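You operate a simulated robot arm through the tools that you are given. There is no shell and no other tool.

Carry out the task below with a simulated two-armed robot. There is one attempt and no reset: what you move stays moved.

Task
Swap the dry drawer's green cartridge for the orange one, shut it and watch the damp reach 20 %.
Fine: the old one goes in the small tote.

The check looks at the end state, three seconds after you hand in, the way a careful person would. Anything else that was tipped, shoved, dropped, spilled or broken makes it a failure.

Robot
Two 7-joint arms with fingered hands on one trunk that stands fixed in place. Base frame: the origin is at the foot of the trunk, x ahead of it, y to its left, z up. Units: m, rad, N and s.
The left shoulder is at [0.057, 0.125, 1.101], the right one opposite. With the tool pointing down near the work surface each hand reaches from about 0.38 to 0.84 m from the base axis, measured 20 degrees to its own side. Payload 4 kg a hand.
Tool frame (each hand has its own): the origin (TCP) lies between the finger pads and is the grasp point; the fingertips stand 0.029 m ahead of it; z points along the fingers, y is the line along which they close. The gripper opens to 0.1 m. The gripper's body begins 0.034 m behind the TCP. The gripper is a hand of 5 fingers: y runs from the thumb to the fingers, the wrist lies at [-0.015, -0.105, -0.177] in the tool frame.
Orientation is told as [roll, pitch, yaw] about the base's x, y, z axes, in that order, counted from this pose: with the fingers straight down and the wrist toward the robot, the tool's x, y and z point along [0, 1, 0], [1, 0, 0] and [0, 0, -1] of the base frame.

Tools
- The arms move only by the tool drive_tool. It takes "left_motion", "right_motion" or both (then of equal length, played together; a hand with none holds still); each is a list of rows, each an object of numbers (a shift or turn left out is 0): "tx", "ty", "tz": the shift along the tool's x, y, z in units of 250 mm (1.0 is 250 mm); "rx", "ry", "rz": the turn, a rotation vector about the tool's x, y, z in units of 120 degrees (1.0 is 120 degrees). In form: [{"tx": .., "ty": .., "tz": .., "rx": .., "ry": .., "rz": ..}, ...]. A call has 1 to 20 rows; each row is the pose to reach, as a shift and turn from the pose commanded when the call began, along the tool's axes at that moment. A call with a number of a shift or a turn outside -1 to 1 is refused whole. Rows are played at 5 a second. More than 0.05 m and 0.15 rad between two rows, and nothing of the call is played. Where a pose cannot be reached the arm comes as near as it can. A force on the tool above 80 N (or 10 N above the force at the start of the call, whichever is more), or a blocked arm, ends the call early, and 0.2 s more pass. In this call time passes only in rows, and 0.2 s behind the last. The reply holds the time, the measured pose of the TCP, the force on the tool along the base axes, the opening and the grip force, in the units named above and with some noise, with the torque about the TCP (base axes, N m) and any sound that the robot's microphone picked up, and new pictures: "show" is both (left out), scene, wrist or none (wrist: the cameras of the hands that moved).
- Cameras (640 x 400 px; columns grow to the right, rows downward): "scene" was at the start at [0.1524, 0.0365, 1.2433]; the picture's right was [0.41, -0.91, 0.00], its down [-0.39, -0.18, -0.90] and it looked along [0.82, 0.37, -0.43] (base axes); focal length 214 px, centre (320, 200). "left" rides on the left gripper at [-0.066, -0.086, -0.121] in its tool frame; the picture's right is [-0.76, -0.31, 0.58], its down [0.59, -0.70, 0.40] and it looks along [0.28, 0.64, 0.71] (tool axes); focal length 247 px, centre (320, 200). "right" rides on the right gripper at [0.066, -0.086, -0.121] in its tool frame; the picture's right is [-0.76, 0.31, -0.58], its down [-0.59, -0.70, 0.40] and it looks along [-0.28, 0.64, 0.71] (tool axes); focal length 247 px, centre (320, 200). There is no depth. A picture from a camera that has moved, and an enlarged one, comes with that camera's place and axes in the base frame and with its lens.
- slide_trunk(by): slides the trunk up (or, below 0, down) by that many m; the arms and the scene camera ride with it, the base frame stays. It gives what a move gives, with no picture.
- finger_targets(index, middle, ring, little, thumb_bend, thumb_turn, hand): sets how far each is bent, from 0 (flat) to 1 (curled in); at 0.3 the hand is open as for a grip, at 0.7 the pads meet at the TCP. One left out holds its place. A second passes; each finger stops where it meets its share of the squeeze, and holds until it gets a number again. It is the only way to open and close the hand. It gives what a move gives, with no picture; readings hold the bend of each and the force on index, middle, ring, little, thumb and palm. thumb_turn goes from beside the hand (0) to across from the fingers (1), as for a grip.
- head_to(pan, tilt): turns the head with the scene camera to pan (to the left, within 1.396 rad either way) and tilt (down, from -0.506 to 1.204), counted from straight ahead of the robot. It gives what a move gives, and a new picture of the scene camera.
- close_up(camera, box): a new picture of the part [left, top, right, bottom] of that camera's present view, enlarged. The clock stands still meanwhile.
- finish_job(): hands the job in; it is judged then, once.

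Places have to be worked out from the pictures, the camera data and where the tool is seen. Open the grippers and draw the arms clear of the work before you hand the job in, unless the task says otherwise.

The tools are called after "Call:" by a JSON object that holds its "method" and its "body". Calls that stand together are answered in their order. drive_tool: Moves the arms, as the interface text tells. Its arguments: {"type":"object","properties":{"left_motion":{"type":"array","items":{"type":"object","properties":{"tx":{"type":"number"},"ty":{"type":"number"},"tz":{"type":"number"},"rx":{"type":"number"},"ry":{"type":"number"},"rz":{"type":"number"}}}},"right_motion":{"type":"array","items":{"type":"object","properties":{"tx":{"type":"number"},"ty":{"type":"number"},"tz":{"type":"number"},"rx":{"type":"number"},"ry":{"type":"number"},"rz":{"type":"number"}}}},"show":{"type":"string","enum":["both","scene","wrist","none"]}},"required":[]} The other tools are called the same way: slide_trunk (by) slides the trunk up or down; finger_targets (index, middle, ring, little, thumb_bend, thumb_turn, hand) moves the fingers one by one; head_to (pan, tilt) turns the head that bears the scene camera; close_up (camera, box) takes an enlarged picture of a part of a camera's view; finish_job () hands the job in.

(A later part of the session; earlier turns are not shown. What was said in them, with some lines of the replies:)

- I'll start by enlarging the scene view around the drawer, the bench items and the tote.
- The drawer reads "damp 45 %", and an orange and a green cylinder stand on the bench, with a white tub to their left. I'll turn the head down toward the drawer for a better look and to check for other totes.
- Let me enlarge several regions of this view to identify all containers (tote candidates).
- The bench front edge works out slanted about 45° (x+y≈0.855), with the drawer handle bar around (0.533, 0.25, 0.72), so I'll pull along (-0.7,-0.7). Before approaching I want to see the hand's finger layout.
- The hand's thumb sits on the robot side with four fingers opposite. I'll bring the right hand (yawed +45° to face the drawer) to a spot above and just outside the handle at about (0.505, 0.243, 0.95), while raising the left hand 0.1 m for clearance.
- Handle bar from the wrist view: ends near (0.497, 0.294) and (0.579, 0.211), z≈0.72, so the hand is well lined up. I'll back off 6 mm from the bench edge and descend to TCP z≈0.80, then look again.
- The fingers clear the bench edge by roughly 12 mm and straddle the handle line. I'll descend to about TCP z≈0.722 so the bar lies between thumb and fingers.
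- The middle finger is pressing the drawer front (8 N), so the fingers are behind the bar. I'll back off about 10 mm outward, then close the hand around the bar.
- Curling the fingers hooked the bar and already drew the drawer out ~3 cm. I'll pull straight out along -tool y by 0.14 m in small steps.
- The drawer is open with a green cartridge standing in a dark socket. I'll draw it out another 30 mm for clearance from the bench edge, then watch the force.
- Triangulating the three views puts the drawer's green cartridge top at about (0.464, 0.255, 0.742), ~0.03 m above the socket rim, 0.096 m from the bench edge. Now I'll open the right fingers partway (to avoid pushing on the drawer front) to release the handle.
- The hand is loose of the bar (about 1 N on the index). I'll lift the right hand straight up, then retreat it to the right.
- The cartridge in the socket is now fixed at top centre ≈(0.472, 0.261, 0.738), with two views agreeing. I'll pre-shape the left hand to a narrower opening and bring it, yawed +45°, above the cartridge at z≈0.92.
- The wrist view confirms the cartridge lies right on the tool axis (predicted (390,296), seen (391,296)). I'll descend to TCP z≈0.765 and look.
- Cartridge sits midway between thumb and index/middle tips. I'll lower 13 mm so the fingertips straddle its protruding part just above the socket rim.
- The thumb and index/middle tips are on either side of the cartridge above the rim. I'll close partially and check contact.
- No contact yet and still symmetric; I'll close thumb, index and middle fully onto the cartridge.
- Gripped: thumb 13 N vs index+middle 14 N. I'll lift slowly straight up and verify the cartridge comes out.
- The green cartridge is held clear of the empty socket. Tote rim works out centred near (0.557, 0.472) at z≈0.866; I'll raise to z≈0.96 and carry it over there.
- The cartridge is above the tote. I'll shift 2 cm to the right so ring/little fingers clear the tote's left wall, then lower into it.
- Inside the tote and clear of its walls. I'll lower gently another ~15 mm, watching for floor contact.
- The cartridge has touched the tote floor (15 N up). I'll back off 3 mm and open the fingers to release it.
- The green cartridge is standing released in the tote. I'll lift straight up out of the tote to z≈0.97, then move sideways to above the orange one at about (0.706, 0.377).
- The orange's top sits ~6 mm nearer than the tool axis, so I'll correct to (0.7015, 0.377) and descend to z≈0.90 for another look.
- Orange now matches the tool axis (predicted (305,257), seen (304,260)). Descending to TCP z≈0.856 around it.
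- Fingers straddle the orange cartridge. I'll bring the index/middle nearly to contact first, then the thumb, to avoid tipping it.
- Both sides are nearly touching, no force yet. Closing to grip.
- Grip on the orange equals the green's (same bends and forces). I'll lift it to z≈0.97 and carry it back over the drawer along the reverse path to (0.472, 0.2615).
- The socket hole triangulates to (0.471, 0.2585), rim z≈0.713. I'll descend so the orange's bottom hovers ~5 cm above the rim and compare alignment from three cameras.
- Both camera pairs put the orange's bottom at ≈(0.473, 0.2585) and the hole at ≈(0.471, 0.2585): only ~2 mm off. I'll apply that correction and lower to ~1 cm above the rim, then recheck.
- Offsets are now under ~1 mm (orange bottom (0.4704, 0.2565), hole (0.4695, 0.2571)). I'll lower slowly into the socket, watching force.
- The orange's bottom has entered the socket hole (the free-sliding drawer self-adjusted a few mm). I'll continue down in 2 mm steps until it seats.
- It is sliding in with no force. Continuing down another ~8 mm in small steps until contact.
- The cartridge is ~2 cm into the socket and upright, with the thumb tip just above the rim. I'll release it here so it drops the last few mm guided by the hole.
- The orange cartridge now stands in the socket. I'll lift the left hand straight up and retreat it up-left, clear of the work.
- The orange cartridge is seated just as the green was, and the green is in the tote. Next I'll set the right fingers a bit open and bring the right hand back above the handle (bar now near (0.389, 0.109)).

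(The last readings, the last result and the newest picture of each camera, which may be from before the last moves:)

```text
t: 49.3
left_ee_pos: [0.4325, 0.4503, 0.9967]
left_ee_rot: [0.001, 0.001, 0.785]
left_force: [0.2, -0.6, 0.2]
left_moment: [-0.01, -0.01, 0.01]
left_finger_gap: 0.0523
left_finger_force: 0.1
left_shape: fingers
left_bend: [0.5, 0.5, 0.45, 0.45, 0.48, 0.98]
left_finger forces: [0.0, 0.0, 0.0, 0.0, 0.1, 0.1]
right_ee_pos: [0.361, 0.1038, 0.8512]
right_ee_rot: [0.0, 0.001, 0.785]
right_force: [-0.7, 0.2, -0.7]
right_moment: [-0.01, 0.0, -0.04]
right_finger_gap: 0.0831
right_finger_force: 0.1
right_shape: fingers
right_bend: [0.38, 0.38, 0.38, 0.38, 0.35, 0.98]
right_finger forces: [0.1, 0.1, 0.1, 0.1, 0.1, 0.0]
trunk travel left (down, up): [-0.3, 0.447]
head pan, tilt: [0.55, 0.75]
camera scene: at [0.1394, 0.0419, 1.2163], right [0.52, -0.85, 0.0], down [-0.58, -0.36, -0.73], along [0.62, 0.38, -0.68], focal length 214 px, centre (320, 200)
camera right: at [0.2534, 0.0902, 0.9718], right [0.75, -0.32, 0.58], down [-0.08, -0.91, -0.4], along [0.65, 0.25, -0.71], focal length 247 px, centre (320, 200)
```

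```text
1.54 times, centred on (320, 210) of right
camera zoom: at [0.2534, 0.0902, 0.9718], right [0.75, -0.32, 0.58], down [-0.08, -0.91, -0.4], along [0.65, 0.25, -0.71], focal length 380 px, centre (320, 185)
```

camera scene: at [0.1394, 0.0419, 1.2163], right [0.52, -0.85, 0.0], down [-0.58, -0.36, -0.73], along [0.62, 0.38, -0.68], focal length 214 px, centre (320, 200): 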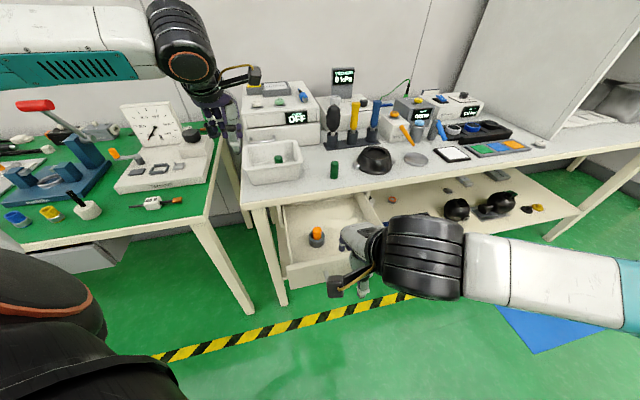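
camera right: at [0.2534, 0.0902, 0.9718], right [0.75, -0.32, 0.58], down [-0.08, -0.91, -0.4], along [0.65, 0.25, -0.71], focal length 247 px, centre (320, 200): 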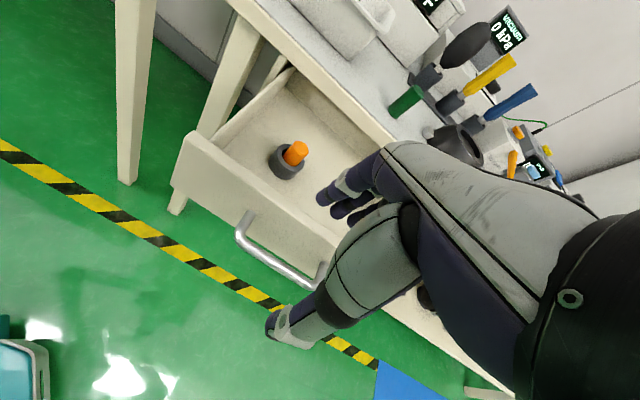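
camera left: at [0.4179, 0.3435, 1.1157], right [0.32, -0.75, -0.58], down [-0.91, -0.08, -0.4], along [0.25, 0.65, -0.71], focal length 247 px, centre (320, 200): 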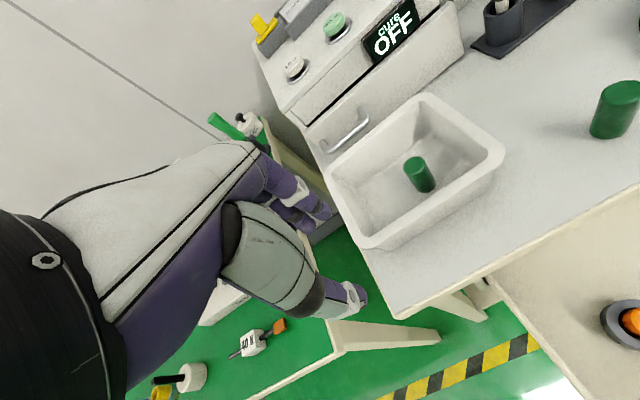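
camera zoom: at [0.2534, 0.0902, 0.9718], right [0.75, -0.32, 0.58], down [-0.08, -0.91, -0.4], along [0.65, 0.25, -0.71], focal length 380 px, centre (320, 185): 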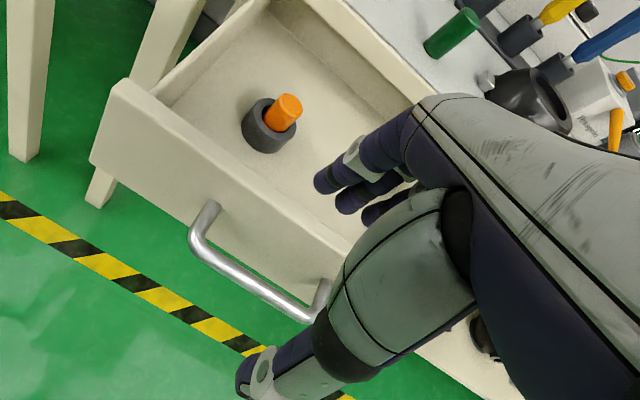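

Bar now at x+y≈0.505, ~28 mm ahead of the TCP. I'll shift 4 mm forward so the fingers drop mid-gap, and descend to z≈0.79 to check.

Call:
{"method": "drive_tool", "body": {"right_motion": [{"ty": 0.016, "tz": 0.08}, {"ty": 0.016, "tz": 0.16}, {"ty": 0.016, "tz": 0.24}], "show": "none"}}

Call:
{"method": "close_up", "body": {"camera": "right", "box": [200, 120, 440, 340]}}

Call:
{"method": "close_up", "body": {"camera": "scene", "box": [280, 200, 400, 310]}}

```text
t: 50.1
left_ee_pos: [0.4331, 0.451, 0.9955]
left_ee_rot: [0.0, -0.001, 0.784]
left_force: [-0.2, 0.5, 0.7]
left_moment: [0.0, -0.02, 0.0]
left_finger_gap: 0.0523
left_finger_force: 0.1
left_shape: fingers
left_bend: [0.5, 0.5, 0.45, 0.45, 0.48, 0.98]
left_finger forces: [0.0, 0.1, 0.0, 0.0, 0.0, 0.1]
right_ee_pos: [0.3636, 0.1061, 0.7917]
right_ee_rot: [0.001, -0.001, 0.783]
right_force: [-0.3, 0.3, -0.4]
right_moment: [0.0, 0.03, -0.01]
right_finger_gap: 0.0829
right_finger_force: 0.0
right_shape: fingers
right_bend: [0.38, 0.38, 0.38, 0.38, 0.35, 0.98]
right_finger forces: [0.1, 0.1, 0.0, 0.1, 0.1, 0.1]
trunk travel left (down, up): [-0.3, 0.447]
head pan, tilt: [0.55, 0.75]
```

```text
1.82 times, centred on (320, 230) of right
camera zoom: at [0.2572, 0.0923, 0.9123], right [0.75, -0.32, 0.58], down [-0.08, -0.91, -0.4], along [0.65, 0.25, -0.71], focal length 449 px, centre (320, 146)
```

zoom: 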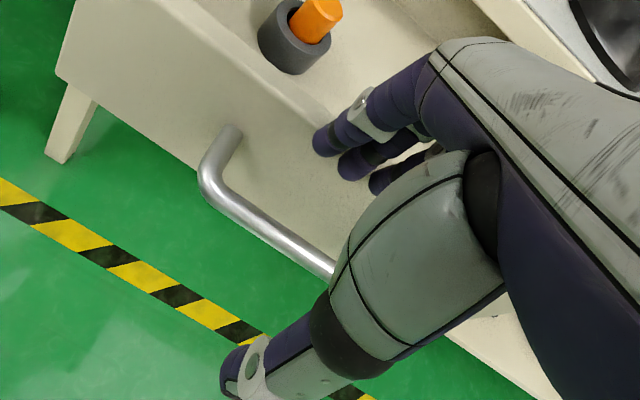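

```text
3.64 times, centred on (340, 255) of scene
camera zoom: at [0.1393, 0.0419, 1.2163], right [0.52, -0.85, 0.0], down [-0.58, -0.36, -0.73], along [0.62, 0.38, -0.68], focal length 780 px, centre (247, 0)
```

zoom: 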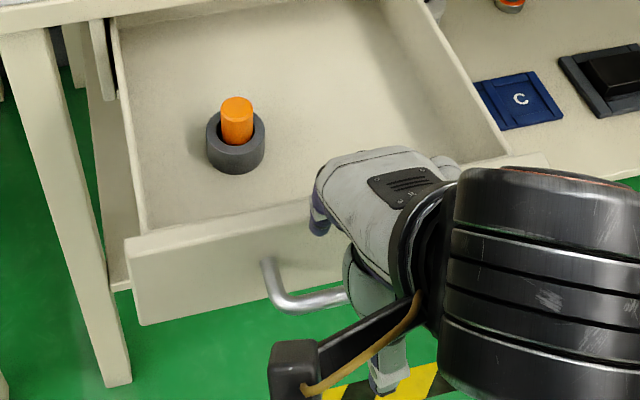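

Fingertip computes to x+y≈0.539, nicely between bar (0.505) and drawer front (0.573). Descending to TCP z≈0.728.

Call:
{"method": "drive_tool", "body": {"right_motion": [{"tz": 0.06}, {"tz": 0.12}, {"tz": 0.18}, {"tz": 0.25}], "show": "none"}}

Call:
{"method": "close_up", "body": {"camera": "right", "box": [200, 120, 440, 340]}}

Call:
{"method": "close_up", "body": {"camera": "scene", "box": [280, 200, 400, 310]}}

```text
t: 51.1
left_ee_pos: [0.4323, 0.4504, 0.9953]
left_ee_rot: [0.0, 0.001, 0.787]
left_force: [0.0, 0.5, -0.1]
left_moment: [0.02, 0.01, -0.02]
left_finger_gap: 0.0523
left_finger_force: 0.0
left_shape: fingers
left_bend: [0.5, 0.5, 0.45, 0.45, 0.48, 0.98]
left_finger forces: [0.1, 0.0, 0.0, 0.0, 0.1, 0.0]
right_ee_pos: [0.3645, 0.106, 0.7292]
right_ee_rot: [0.0, -0.001, 0.785]
right_force: [0.8, -0.7, 0.0]
right_moment: [-0.01, -0.01, -0.06]
right_finger_gap: 0.0829
right_finger_force: 0.1
right_shape: fingers
right_bend: [0.38, 0.38, 0.38, 0.38, 0.35, 0.98]
right_finger forces: [0.0, 0.0, 0.0, 0.0, 0.0, 0.0]
trunk travel left (down, up): [-0.3, 0.447]
head pan, tilt: [0.55, 0.75]
```

```text
1.82 times, centred on (320, 230) of right
camera zoom: at [0.2581, 0.0928, 0.8504], right [0.75, -0.32, 0.58], down [-0.08, -0.91, -0.4], along [0.65, 0.25, -0.71], focal length 449 px, centre (320, 146)
```

zoom: 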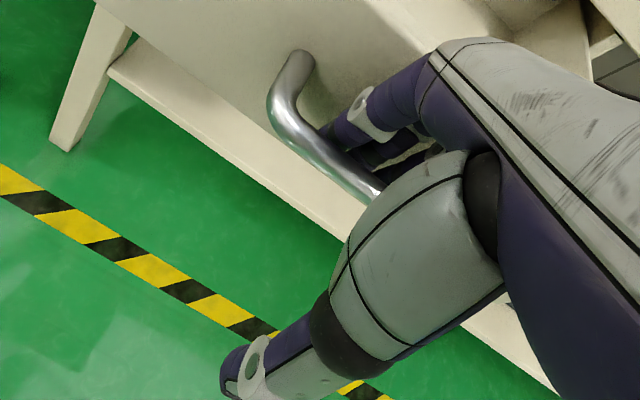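

```text
3.64 times, centred on (340, 255) of scene
camera zoom: at [0.1393, 0.0419, 1.2163], right [0.52, -0.85, 0.0], down [-0.58, -0.36, -0.73], along [0.62, 0.38, -0.68], focal length 780 px, centre (247, 0)
```

zoom: 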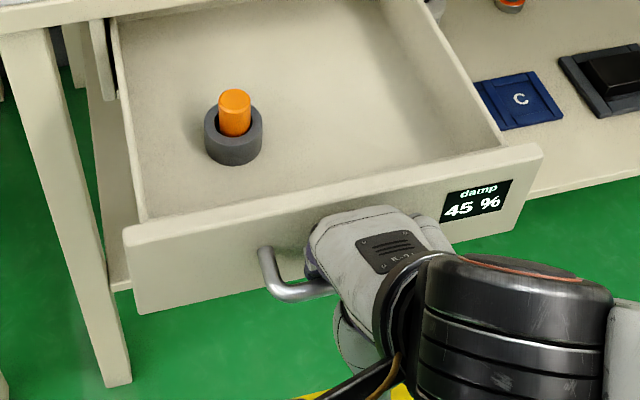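

Fingers are in behind the bar with no force. I'll now push forward (into the bench direction) 0.15 m slowly with the backs of the fingers on the drawer front.

Call:
{"method": "drive_tool", "body": {"right_motion": [{"ty": 0.04}, {"ty": 0.09}, {"ty": 0.15}, {"ty": 0.21}, {"ty": 0.27}, {"ty": 0.33}, {"ty": 0.39}, {"ty": 0.45}, {"ty": 0.51}, {"ty": 0.56}, {"ty": 0.6}], "show": "both"}}

Call:
{"method": "close_up", "body": {"camera": "scene", "box": [240, 140, 420, 300]}}

```text
t: 53.5
left_ee_pos: [0.4315, 0.4515, 0.9958]
left_ee_rot: [0.0, 0.001, 0.783]
left_force: [-0.5, -0.8, 0.0]
left_moment: [0.03, -0.03, -0.02]
left_finger_gap: 0.0524
left_finger_force: 0.1
left_shape: fingers
left_bend: [0.5, 0.5, 0.45, 0.45, 0.48, 0.98]
left_finger forces: [0.1, 0.0, 0.0, 0.0, 0.0, 0.1]
right_ee_pos: [0.471, 0.2131, 0.7294]
right_ee_rot: [0.0, 0.0, 0.783]
right_force: [0.0, -0.5, 0.0]
right_moment: [0.03, -0.04, -0.01]
right_finger_gap: 0.0832
right_finger_force: 0.0
right_shape: fingers
right_bend: [0.38, 0.38, 0.38, 0.38, 0.35, 0.98]
right_finger forces: [0.1, 0.0, 0.1, 0.0, 0.1, 0.0]
trunk travel left (down, up): [-0.3, 0.447]
head pan, tilt: [0.55, 0.75]
camera scene: at [0.1394, 0.0421, 1.2163], right [0.52, -0.85, 0.0], down [-0.58, -0.36, -0.73], along [0.62, 0.38, -0.68], focal length 214 px, centre (320, 200)
camera right: at [0.3641, 0.1986, 0.8504], right [0.75, -0.32, 0.58], down [-0.08, -0.91, -0.4], along [0.65, 0.25, -0.71], focal length 247 px, centre (320, 200)
```

scene: 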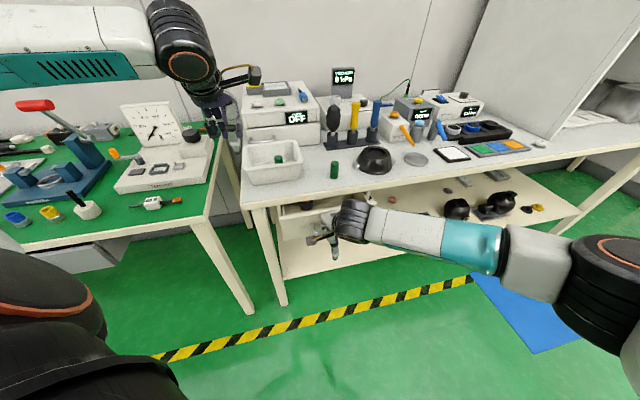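
right: 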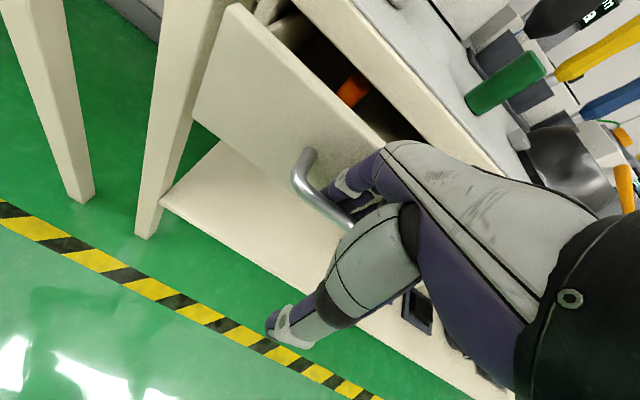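

```text
2.50 times, centred on (330, 220) of scene
camera zoom: at [0.1394, 0.0421, 1.2163], right [0.52, -0.85, 0.0], down [-0.58, -0.36, -0.73], along [0.62, 0.38, -0.68], focal length 536 px, centre (295, 150)
```

zoom: 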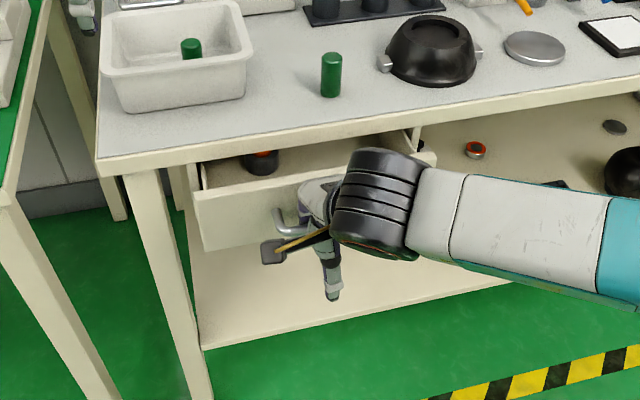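

About 4–5 cm remains. I'll open the fingers slightly more (so the knuckles stay away from the bench edge) and push the rest slowly.

Call:
{"method": "finger_targets", "body": {"hand": "right", "index": 0.3, "middle": 0.3, "ring": 0.3, "little": 0.3}}

Call:
{"method": "drive_tool", "body": {"right_motion": [{"ty": 0.03}, {"ty": 0.06}, {"ty": 0.085}, {"ty": 0.11}, {"ty": 0.13}, {"ty": 0.145}], "show": "wrist"}}

Call:
{"method": "close_up", "body": {"camera": "scene", "box": [240, 140, 420, 300]}}

```text
t: 54.5
left_ee_pos: [0.4319, 0.45, 0.9954]
left_ee_rot: [-0.002, -0.001, 0.785]
left_force: [-0.4, -0.2, -1.0]
left_moment: [0.01, -0.01, -0.02]
left_finger_gap: 0.0523
left_finger_force: 0.0
left_shape: fingers
left_bend: [0.5, 0.5, 0.45, 0.45, 0.48, 0.98]
left_finger forces: [0.0, 0.1, 0.0, 0.1, 0.0, 0.0]
right_ee_pos: [0.4712, 0.2137, 0.7299]
right_ee_rot: [0.001, 0.0, 0.787]
right_force: [0.0, 0.6, 0.3]
right_moment: [-0.01, -0.01, -0.02]
right_finger_gap: 0.0924
right_finger_force: 0.0
right_shape: fingers
right_bend: [0.3, 0.3, 0.3, 0.3, 0.35, 0.98]
right_finger forces: [0.0, 0.1, 0.0, 0.1, 0.0, 0.0]
trunk travel left (down, up): [-0.3, 0.447]
head pan, tilt: [0.55, 0.75]
```

```text
t: 55.9
left_ee_pos: [0.4317, 0.4508, 0.9962]
left_ee_rot: [0.001, 0.0, 0.785]
left_force: [1.5, 0.1, -0.1]
left_moment: [0.01, -0.02, -0.01]
left_finger_gap: 0.0523
left_finger_force: 0.0
left_shape: fingers
left_bend: [0.5, 0.5, 0.45, 0.45, 0.48, 0.98]
left_finger forces: [0.1, 0.1, 0.0, 0.1, 0.0, 0.0]
right_ee_pos: [0.4967, 0.2375, 0.7292]
right_ee_rot: [0.0, 0.0, 0.786]
right_force: [-0.4, -0.3, 0.0]
right_moment: [0.02, 0.01, 0.0]
right_finger_gap: 0.0924
right_finger_force: 0.1
right_shape: fingers
right_bend: [0.3, 0.3, 0.3, 0.3, 0.35, 0.98]
right_finger forces: [0.1, 0.2, 0.0, 0.0, 0.1, 0.0]
trunk travel left (down, up): [-0.3, 0.447]
head pan, tilt: [0.55, 0.75]
camera right: at [0.39, 0.2242, 0.8495], right [0.75, -0.32, 0.58], down [-0.08, -0.91, -0.4], along [0.65, 0.25, -0.71], focal length 247 px, centre (320, 200)
```

right: 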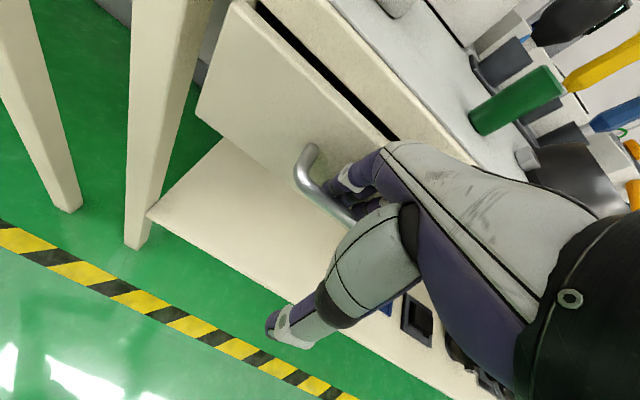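

```text
2.50 times, centred on (330, 220) of scene
camera zoom: at [0.1393, 0.042, 1.2163], right [0.52, -0.85, 0.0], down [-0.58, -0.36, -0.73], along [0.62, 0.38, -0.68], focal length 536 px, centre (295, 150)
```

zoom: 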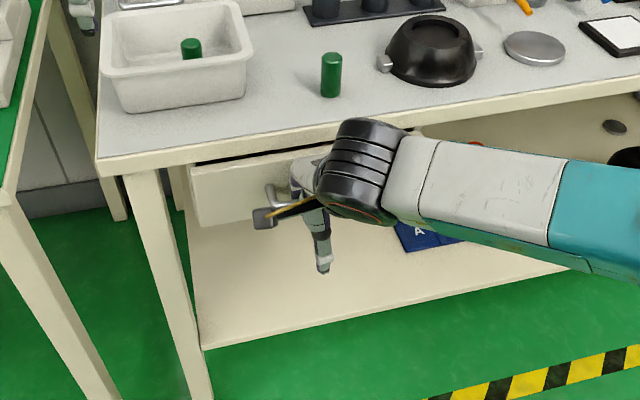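

Nearly flush; comparing with the original closed view it's about 4 mm short. I'll push gently on until resistance appears.

Call:
{"method": "drive_tool", "body": {"right_motion": [{"ty": 0.008}, {"ty": 0.016}, {"ty": 0.024}, {"ty": 0.032}], "show": "none"}}

Call:
{"method": "close_up", "body": {"camera": "right", "box": [180, 0, 440, 220]}}

Call:
{"method": "close_up", "body": {"camera": "scene", "box": [260, 180, 380, 290]}}

```text
t: 56.9
left_ee_pos: [0.4304, 0.4504, 0.9965]
left_ee_rot: [0.0, -0.002, 0.787]
left_force: [-0.6, -0.1, -0.2]
left_moment: [-0.02, 0.0, -0.01]
left_finger_gap: 0.0525
left_finger_force: 0.1
left_shape: fingers
left_bend: [0.5, 0.5, 0.45, 0.45, 0.48, 0.98]
left_finger forces: [0.0, 0.1, 0.1, 0.0, 0.0, 0.1]
right_ee_pos: [0.5007, 0.243, 0.7286]
right_ee_rot: [-0.002, 0.001, 0.785]
right_force: [-14.2, -14.7, 4.9]
right_moment: [0.41, -0.45, -0.24]
right_finger_gap: 0.0921
right_finger_force: 9.7
right_shape: fingers
right_bend: [0.3, 0.37, 0.31, 0.3, 0.35, 0.98]
right_finger forces: [0.1, 18.7, 0.9, 0.0, 0.0, 0.0]
trunk travel left (down, up): [-0.3, 0.447]
head pan, tilt: [0.55, 0.75]
```

```text
1.82 times, centred on (310, 110) of right
camera zoom: at [0.3937, 0.2283, 0.8499], right [0.75, -0.32, 0.58], down [-0.08, -0.91, -0.4], along [0.65, 0.25, -0.71], focal length 449 px, centre (338, 364)
```

zoom: 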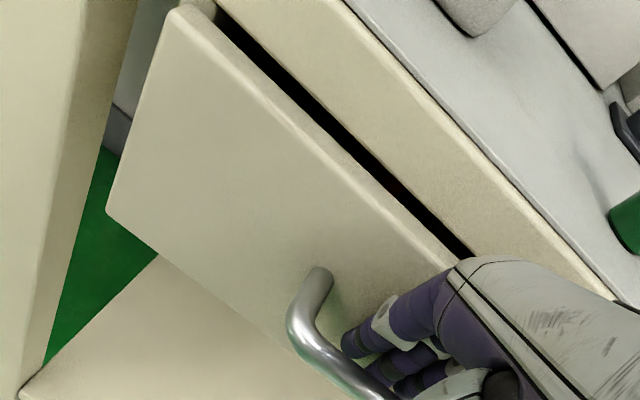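

```text
3.64 times, centred on (320, 235) of scene
camera zoom: at [0.1377, 0.0406, 1.2166], right [0.52, -0.85, 0.0], down [-0.58, -0.36, -0.73], along [0.62, 0.38, -0.68], focal length 780 px, centre (320, 73)
```

zoom: 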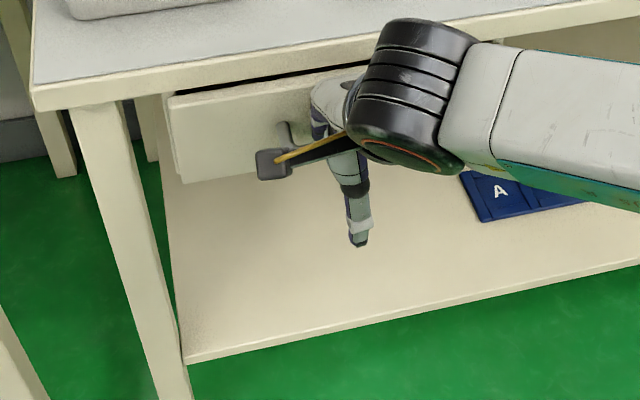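

The drawer is against its stop (20 N, middle finger). I'll back off ~8 mm so the fingers hang free between bar and front, then lift straight up.

Call:
{"method": "drive_tool", "body": {"right_motion": [{"ty": -0.016}, {"ty": -0.031}], "show": "none"}}

Call:
{"method": "close_up", "body": {"camera": "right", "box": [180, 0, 440, 220]}}

```text
t: 57.5
left_ee_pos: [0.4322, 0.4516, 0.9951]
left_ee_rot: [0.001, -0.001, 0.786]
left_force: [-0.6, 0.0, -0.7]
left_moment: [0.04, 0.0, 0.01]
left_finger_gap: 0.0523
left_finger_force: 0.1
left_shape: fingers
left_bend: [0.5, 0.5, 0.45, 0.45, 0.48, 0.98]
left_finger forces: [0.1, 0.1, 0.0, 0.1, 0.0, 0.0]
right_ee_pos: [0.4977, 0.2375, 0.7296]
right_ee_rot: [0.0, -0.001, 0.785]
right_force: [-0.2, 0.5, 0.2]
right_moment: [-0.01, 0.04, -0.04]
right_finger_gap: 0.0923
right_finger_force: 0.0
right_shape: fingers
right_bend: [0.3, 0.3, 0.3, 0.3, 0.35, 0.98]
right_finger forces: [0.0, 0.0, 0.0, 0.0, 0.0, 0.0]
trunk travel left (down, up): [-0.3, 0.447]
head pan, tilt: [0.55, 0.75]
```

```text
1.82 times, centred on (310, 110) of right
camera zoom: at [0.3904, 0.2237, 0.8502], right [0.75, -0.32, 0.58], down [-0.08, -0.91, -0.4], along [0.65, 0.25, -0.71], focal length 449 px, centre (338, 364)
```

zoom: 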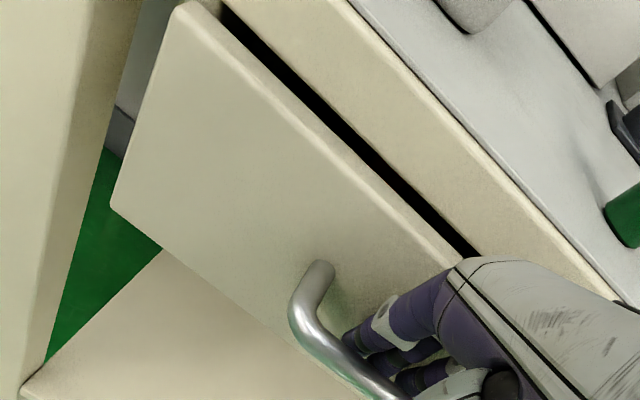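

No contact forces now. I'll lift the right hand straight up and then retreat it to the right, clear of the bench.

Call:
{"method": "drive_tool", "body": {"right_motion": [{"tz": -0.06}, {"tz": -0.14}, {"tz": -0.26}, {"tz": -0.4}, {"tz": -0.56}, {"tz": -0.72}, {"tz": -0.88}, {"tz": -0.95, "tx": -0.1, "ty": -0.08}, {"tz": -0.95, "tx": -0.22, "ty": -0.18}, {"tz": -0.95, "tx": -0.34, "ty": -0.28}, {"tz": -0.95, "tx": -0.46, "ty": -0.38}, {"tz": -0.95, "tx": -0.58, "ty": -0.48}, {"tz": -0.95, "tx": -0.7, "ty": -0.56}, {"tz": -0.95, "tx": -0.82, "ty": -0.64}], "show": "both"}}

Call:
{"method": "close_up", "body": {"camera": "scene", "box": [230, 120, 430, 290]}}

```text
t: 60.5
left_ee_pos: [0.4323, 0.4512, 0.9966]
left_ee_rot: [0.0, 0.0, 0.786]
left_force: [-0.5, 0.2, -0.5]
left_moment: [0.01, 0.0, -0.03]
left_finger_gap: 0.0524
left_finger_force: 0.0
left_shape: fingers
left_bend: [0.5, 0.5, 0.45, 0.45, 0.48, 0.98]
left_finger forces: [0.0, 0.0, 0.0, 0.0, 0.0, 0.1]
right_ee_pos: [0.5279, -0.0195, 0.9664]
right_ee_rot: [-0.001, 0.0, 0.785]
right_force: [0.2, 0.0, 0.5]
right_moment: [0.02, -0.03, 0.01]
right_finger_gap: 0.0927
right_finger_force: 0.0
right_shape: fingers
right_bend: [0.3, 0.3, 0.3, 0.3, 0.35, 0.98]
right_finger forces: [0.1, 0.0, 0.0, 0.1, 0.0, 0.0]
trunk travel left (down, up): [-0.3, 0.447]
head pan, tilt: [0.55, 0.75]
camera scene: at [0.1391, 0.0412, 1.2164], right [0.52, -0.85, 0.0], down [-0.58, -0.36, -0.73], along [0.62, 0.38, -0.68], focal length 214 px, centre (320, 200)
camera right: at [0.4202, -0.0344, 1.0873], right [0.75, -0.32, 0.58], down [-0.08, -0.91, -0.4], along [0.65, 0.25, -0.71], focal length 247 px, centre (320, 200)
```

scene: 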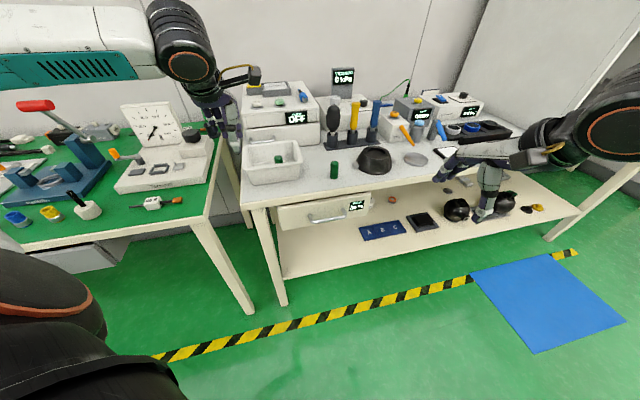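
right: 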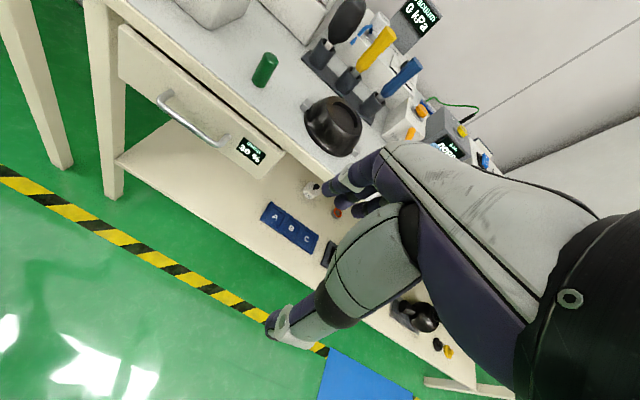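

```text
2.35 times, centred on (330, 205) of scene
camera zoom: at [0.1391, 0.0412, 1.2164], right [0.52, -0.85, 0.0], down [-0.58, -0.36, -0.73], along [0.62, 0.38, -0.68], focal length 505 px, centre (296, 188)
```

zoom: 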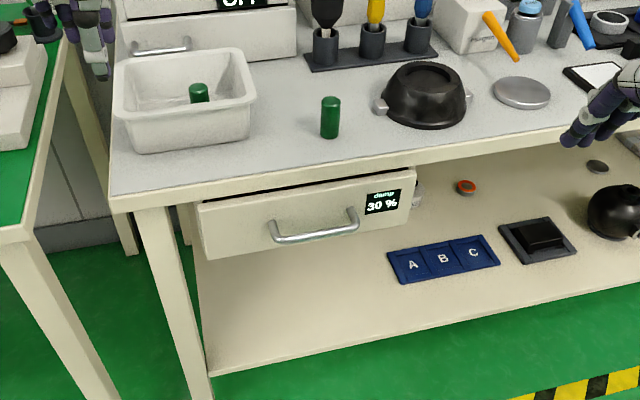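

Damp has dropped to 30 % and the drawer is shut. I'll draw both arms further clear (left up, right back) while time passes, then read the display again.

Call:
{"method": "drive_tool", "body": {"right_motion": [{"ty": -0.1, "tz": -0.04}, {"ty": -0.2, "tz": -0.08}, {"ty": -0.3, "tz": -0.12}, {"ty": -0.4, "tz": -0.16}, {"ty": -0.5, "tz": -0.2}, {"ty": -0.55, "tz": -0.24}], "left_motion": [{"tz": -0.08}, {"tz": -0.16}, {"tz": -0.24}, {"tz": -0.32}, {"tz": -0.4}, {"tz": -0.45}], "show": "none"}}

Call:
{"method": "finger_targets", "body": {"hand": "left", "index": 0.3, "middle": 0.3, "ring": 0.3, "little": 0.3, "thumb_bend": 0.3}}

Call:
{"method": "finger_targets", "body": {"hand": "right", "index": 0.3, "middle": 0.3, "ring": 0.3, "little": 0.3, "thumb_bend": 0.3}}

Call:
{"method": "close_up", "body": {"camera": "scene", "box": [230, 120, 430, 290]}}

```text
t: 61.9
left_ee_pos: [0.4309, 0.4507, 1.1089]
left_ee_rot: [0.0, -0.001, 0.785]
left_force: [-0.2, -0.2, 0.1]
left_moment: [0.01, -0.01, -0.01]
left_finger_gap: 0.0523
left_finger_force: 0.1
left_shape: fingers
left_bend: [0.5, 0.5, 0.45, 0.45, 0.48, 0.98]
left_finger forces: [0.0, 0.0, 0.0, 0.0, 0.0, 0.0]
right_ee_pos: [0.4309, -0.1172, 1.0258]
right_ee_rot: [0.001, 0.001, 0.786]
right_force: [0.7, 0.4, 0.0]
right_moment: [0.0, 0.01, 0.0]
right_finger_gap: 0.0926
right_finger_force: 0.1
right_shape: fingers
right_bend: [0.3, 0.3, 0.3, 0.3, 0.35, 0.98]
right_finger forces: [0.0, 0.0, 0.0, 0.1, 0.1, 0.0]
trunk travel left (down, up): [-0.3, 0.447]
head pan, tilt: [0.55, 0.75]
```

```text
t: 62.9
left_ee_pos: [0.4314, 0.4509, 1.1072]
left_ee_rot: [-0.001, -0.001, 0.787]
left_force: [-0.6, -0.2, -0.4]
left_moment: [0.03, 0.01, -0.03]
left_finger_gap: 0.0983
left_finger_force: 0.0
left_shape: fingers
left_bend: [0.3, 0.3, 0.3, 0.3, 0.3, 0.98]
left_finger forces: [0.0, 0.0, 0.0, 0.1, 0.0, 0.1]
right_ee_pos: [0.4313, -0.1169, 1.0268]
right_ee_rot: [0.001, 0.0, 0.786]
right_force: [-0.1, -0.5, 0.2]
right_moment: [-0.03, 0.02, 0.0]
right_finger_gap: 0.0925
right_finger_force: 0.0
right_shape: fingers
right_bend: [0.3, 0.3, 0.3, 0.3, 0.35, 0.98]
right_finger forces: [0.1, 0.0, 0.1, 0.0, 0.1, 0.1]
trunk travel left (down, up): [-0.3, 0.447]
head pan, tilt: [0.55, 0.75]
```

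```text
t: 63.9
left_ee_pos: [0.4316, 0.4498, 1.1074]
left_ee_rot: [0.0, -0.001, 0.785]
left_force: [1.7, 0.4, 0.2]
left_moment: [-0.02, 0.0, 0.0]
left_finger_gap: 0.098
left_finger_force: 0.1
left_shape: fingers
left_bend: [0.3, 0.3, 0.3, 0.3, 0.3, 0.98]
left_finger forces: [0.0, 0.0, 0.0, 0.0, 0.0, 0.0]
right_ee_pos: [0.4316, -0.1171, 1.025]
right_ee_rot: [0.0, -0.002, 0.785]
right_force: [-0.5, -0.9, -0.5]
right_moment: [-0.03, -0.03, -0.02]
right_finger_gap: 0.0988
right_finger_force: 0.0
right_shape: fingers
right_bend: [0.3, 0.3, 0.3, 0.3, 0.3, 0.98]
right_finger forces: [0.0, 0.1, 0.0, 0.1, 0.1, 0.0]
trunk travel left (down, up): [-0.3, 0.447]
head pan, tilt: [0.55, 0.75]
```

```text
2.35 times, centred on (330, 205) of scene
camera zoom: at [0.1392, 0.0418, 1.2164], right [0.52, -0.85, 0.0], down [-0.58, -0.36, -0.73], along [0.62, 0.38, -0.68], focal length 505 px, centre (296, 188)
```

zoom: 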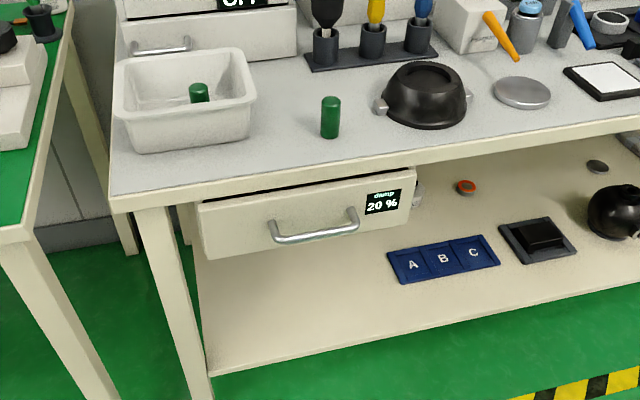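

The display appears to read 20 %. I'll enlarge it to be sure and verify the tote, the other green cartridge and the drawer are all in order.

Call:
{"method": "close_up", "body": {"camera": "scene", "box": [300, 180, 400, 240]}}

Call:
{"method": "close_up", "body": {"camera": "left", "box": [300, 40, 640, 300]}}

Call:
{"method": "head_to", "body": {"pan": 0.426, "tilt": 0.445}}

Call:
{"method": "close_up", "body": {"camera": "scene", "box": [200, 200, 400, 325]}}

```text
6.40 times, centred on (350, 210) of scene
camera zoom: at [0.1392, 0.0418, 1.2164], right [0.52, -0.85, 0.0], down [-0.58, -0.36, -0.73], along [0.62, 0.38, -0.68], focal length 1373 px, centre (128, 136)
```

zoom: 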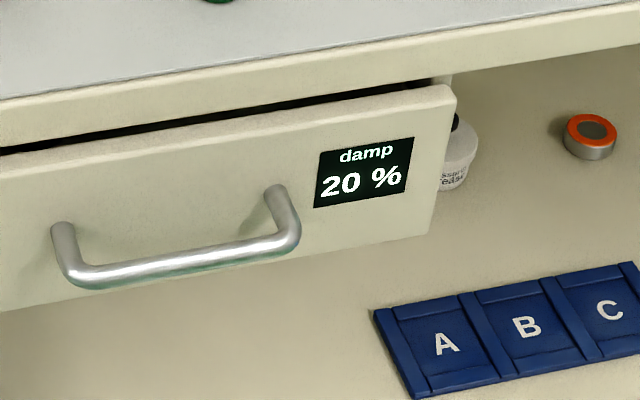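

```text
1.54 times, centred on (470, 170) of left
camera zoom: at [0.4174, 0.3436, 1.2283], right [0.32, -0.75, -0.58], down [-0.91, -0.08, -0.4], along [0.25, 0.65, -0.71], focal length 380 px, centre (89, 246)
```

zoom: 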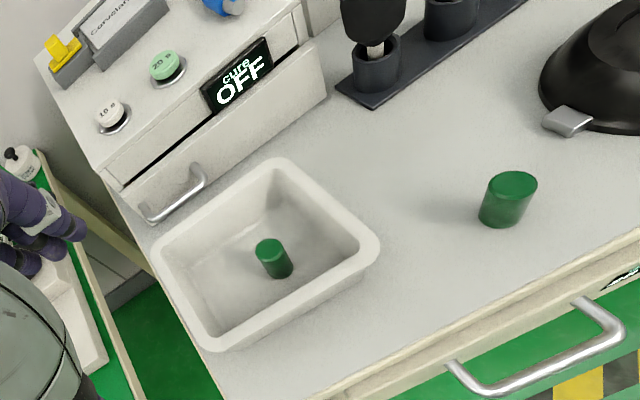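

```text
t: 64.7
left_ee_pos: [0.4312, 0.4506, 1.1084]
left_ee_rot: [0.0, 0.001, 0.786]
left_force: [-1.1, -0.9, 0.4]
left_moment: [-0.01, 0.0, -0.05]
left_finger_gap: 0.0983
left_finger_force: 0.1
left_shape: fingers
left_bend: [0.3, 0.3, 0.3, 0.3, 0.3, 0.98]
left_finger forces: [0.0, 0.1, 0.0, 0.0, 0.0, 0.0]
right_ee_pos: [0.4303, -0.1184, 1.0251]
right_ee_rot: [-0.001, 0.0, 0.786]
right_force: [0.4, 0.6, -0.2]
right_moment: [-0.01, 0.01, 0.02]
right_finger_gap: 0.0983
right_finger_force: 0.1
right_shape: fingers
right_bend: [0.3, 0.3, 0.3, 0.3, 0.3, 0.98]
right_finger forces: [0.1, 0.0, 0.0, 0.1, 0.0, 0.0]
trunk travel left (down, up): [-0.3, 0.447]
head pan, tilt: [0.426, 0.445]
camera scene: at [0.1524, 0.0365, 1.2432], right [0.41, -0.91, 0.0], down [-0.39, -0.18, -0.9], along [0.82, 0.37, -0.43], focal length 214 px, centre (320, 200)
```

scene: 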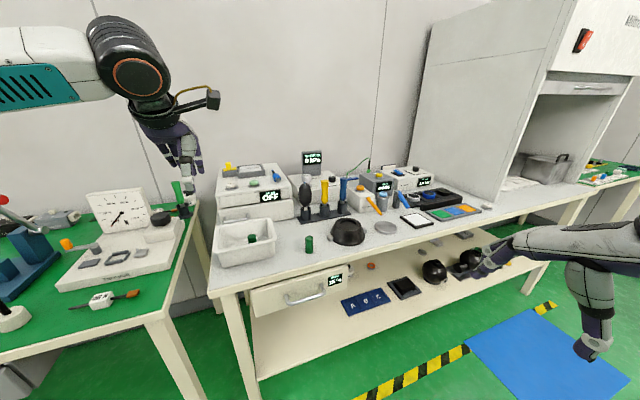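

```text
3.20 times, centred on (300, 262) of scene
camera zoom: at [0.1524, 0.0365, 1.2432], right [0.41, -0.91, 0.0], down [-0.39, -0.18, -0.9], along [0.82, 0.37, -0.43], focal length 686 px, centre (384, 0)
```

zoom: 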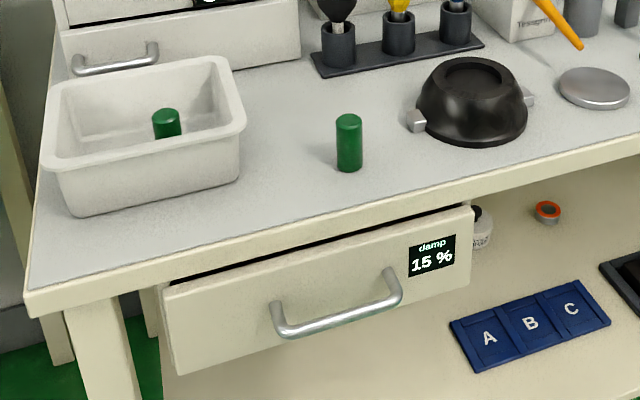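

The damp fell through 20 % (seen on the display) and now reads 15 %. The drawer front, tote and other items sit exactly as in the first picture, with the old green cartridge standing in the tote. Both hands are open and clear, so I'm handing in.

Call:
{"method": "finish_job", "body": {}}

```text
The job is handed in.
```

The dry drawer now has the orange cartridge in its socket and is shut. The old green cartridge is standing in the small tote.

I watched the damp display fall from 45 % to 20 %. It kept dropping and read 15 % just before I handed in.

The spare green cartridge on the bench is where it was, and I saw nothing tipped or shifted in the final pictures. Both hands are open and clear of the bench.
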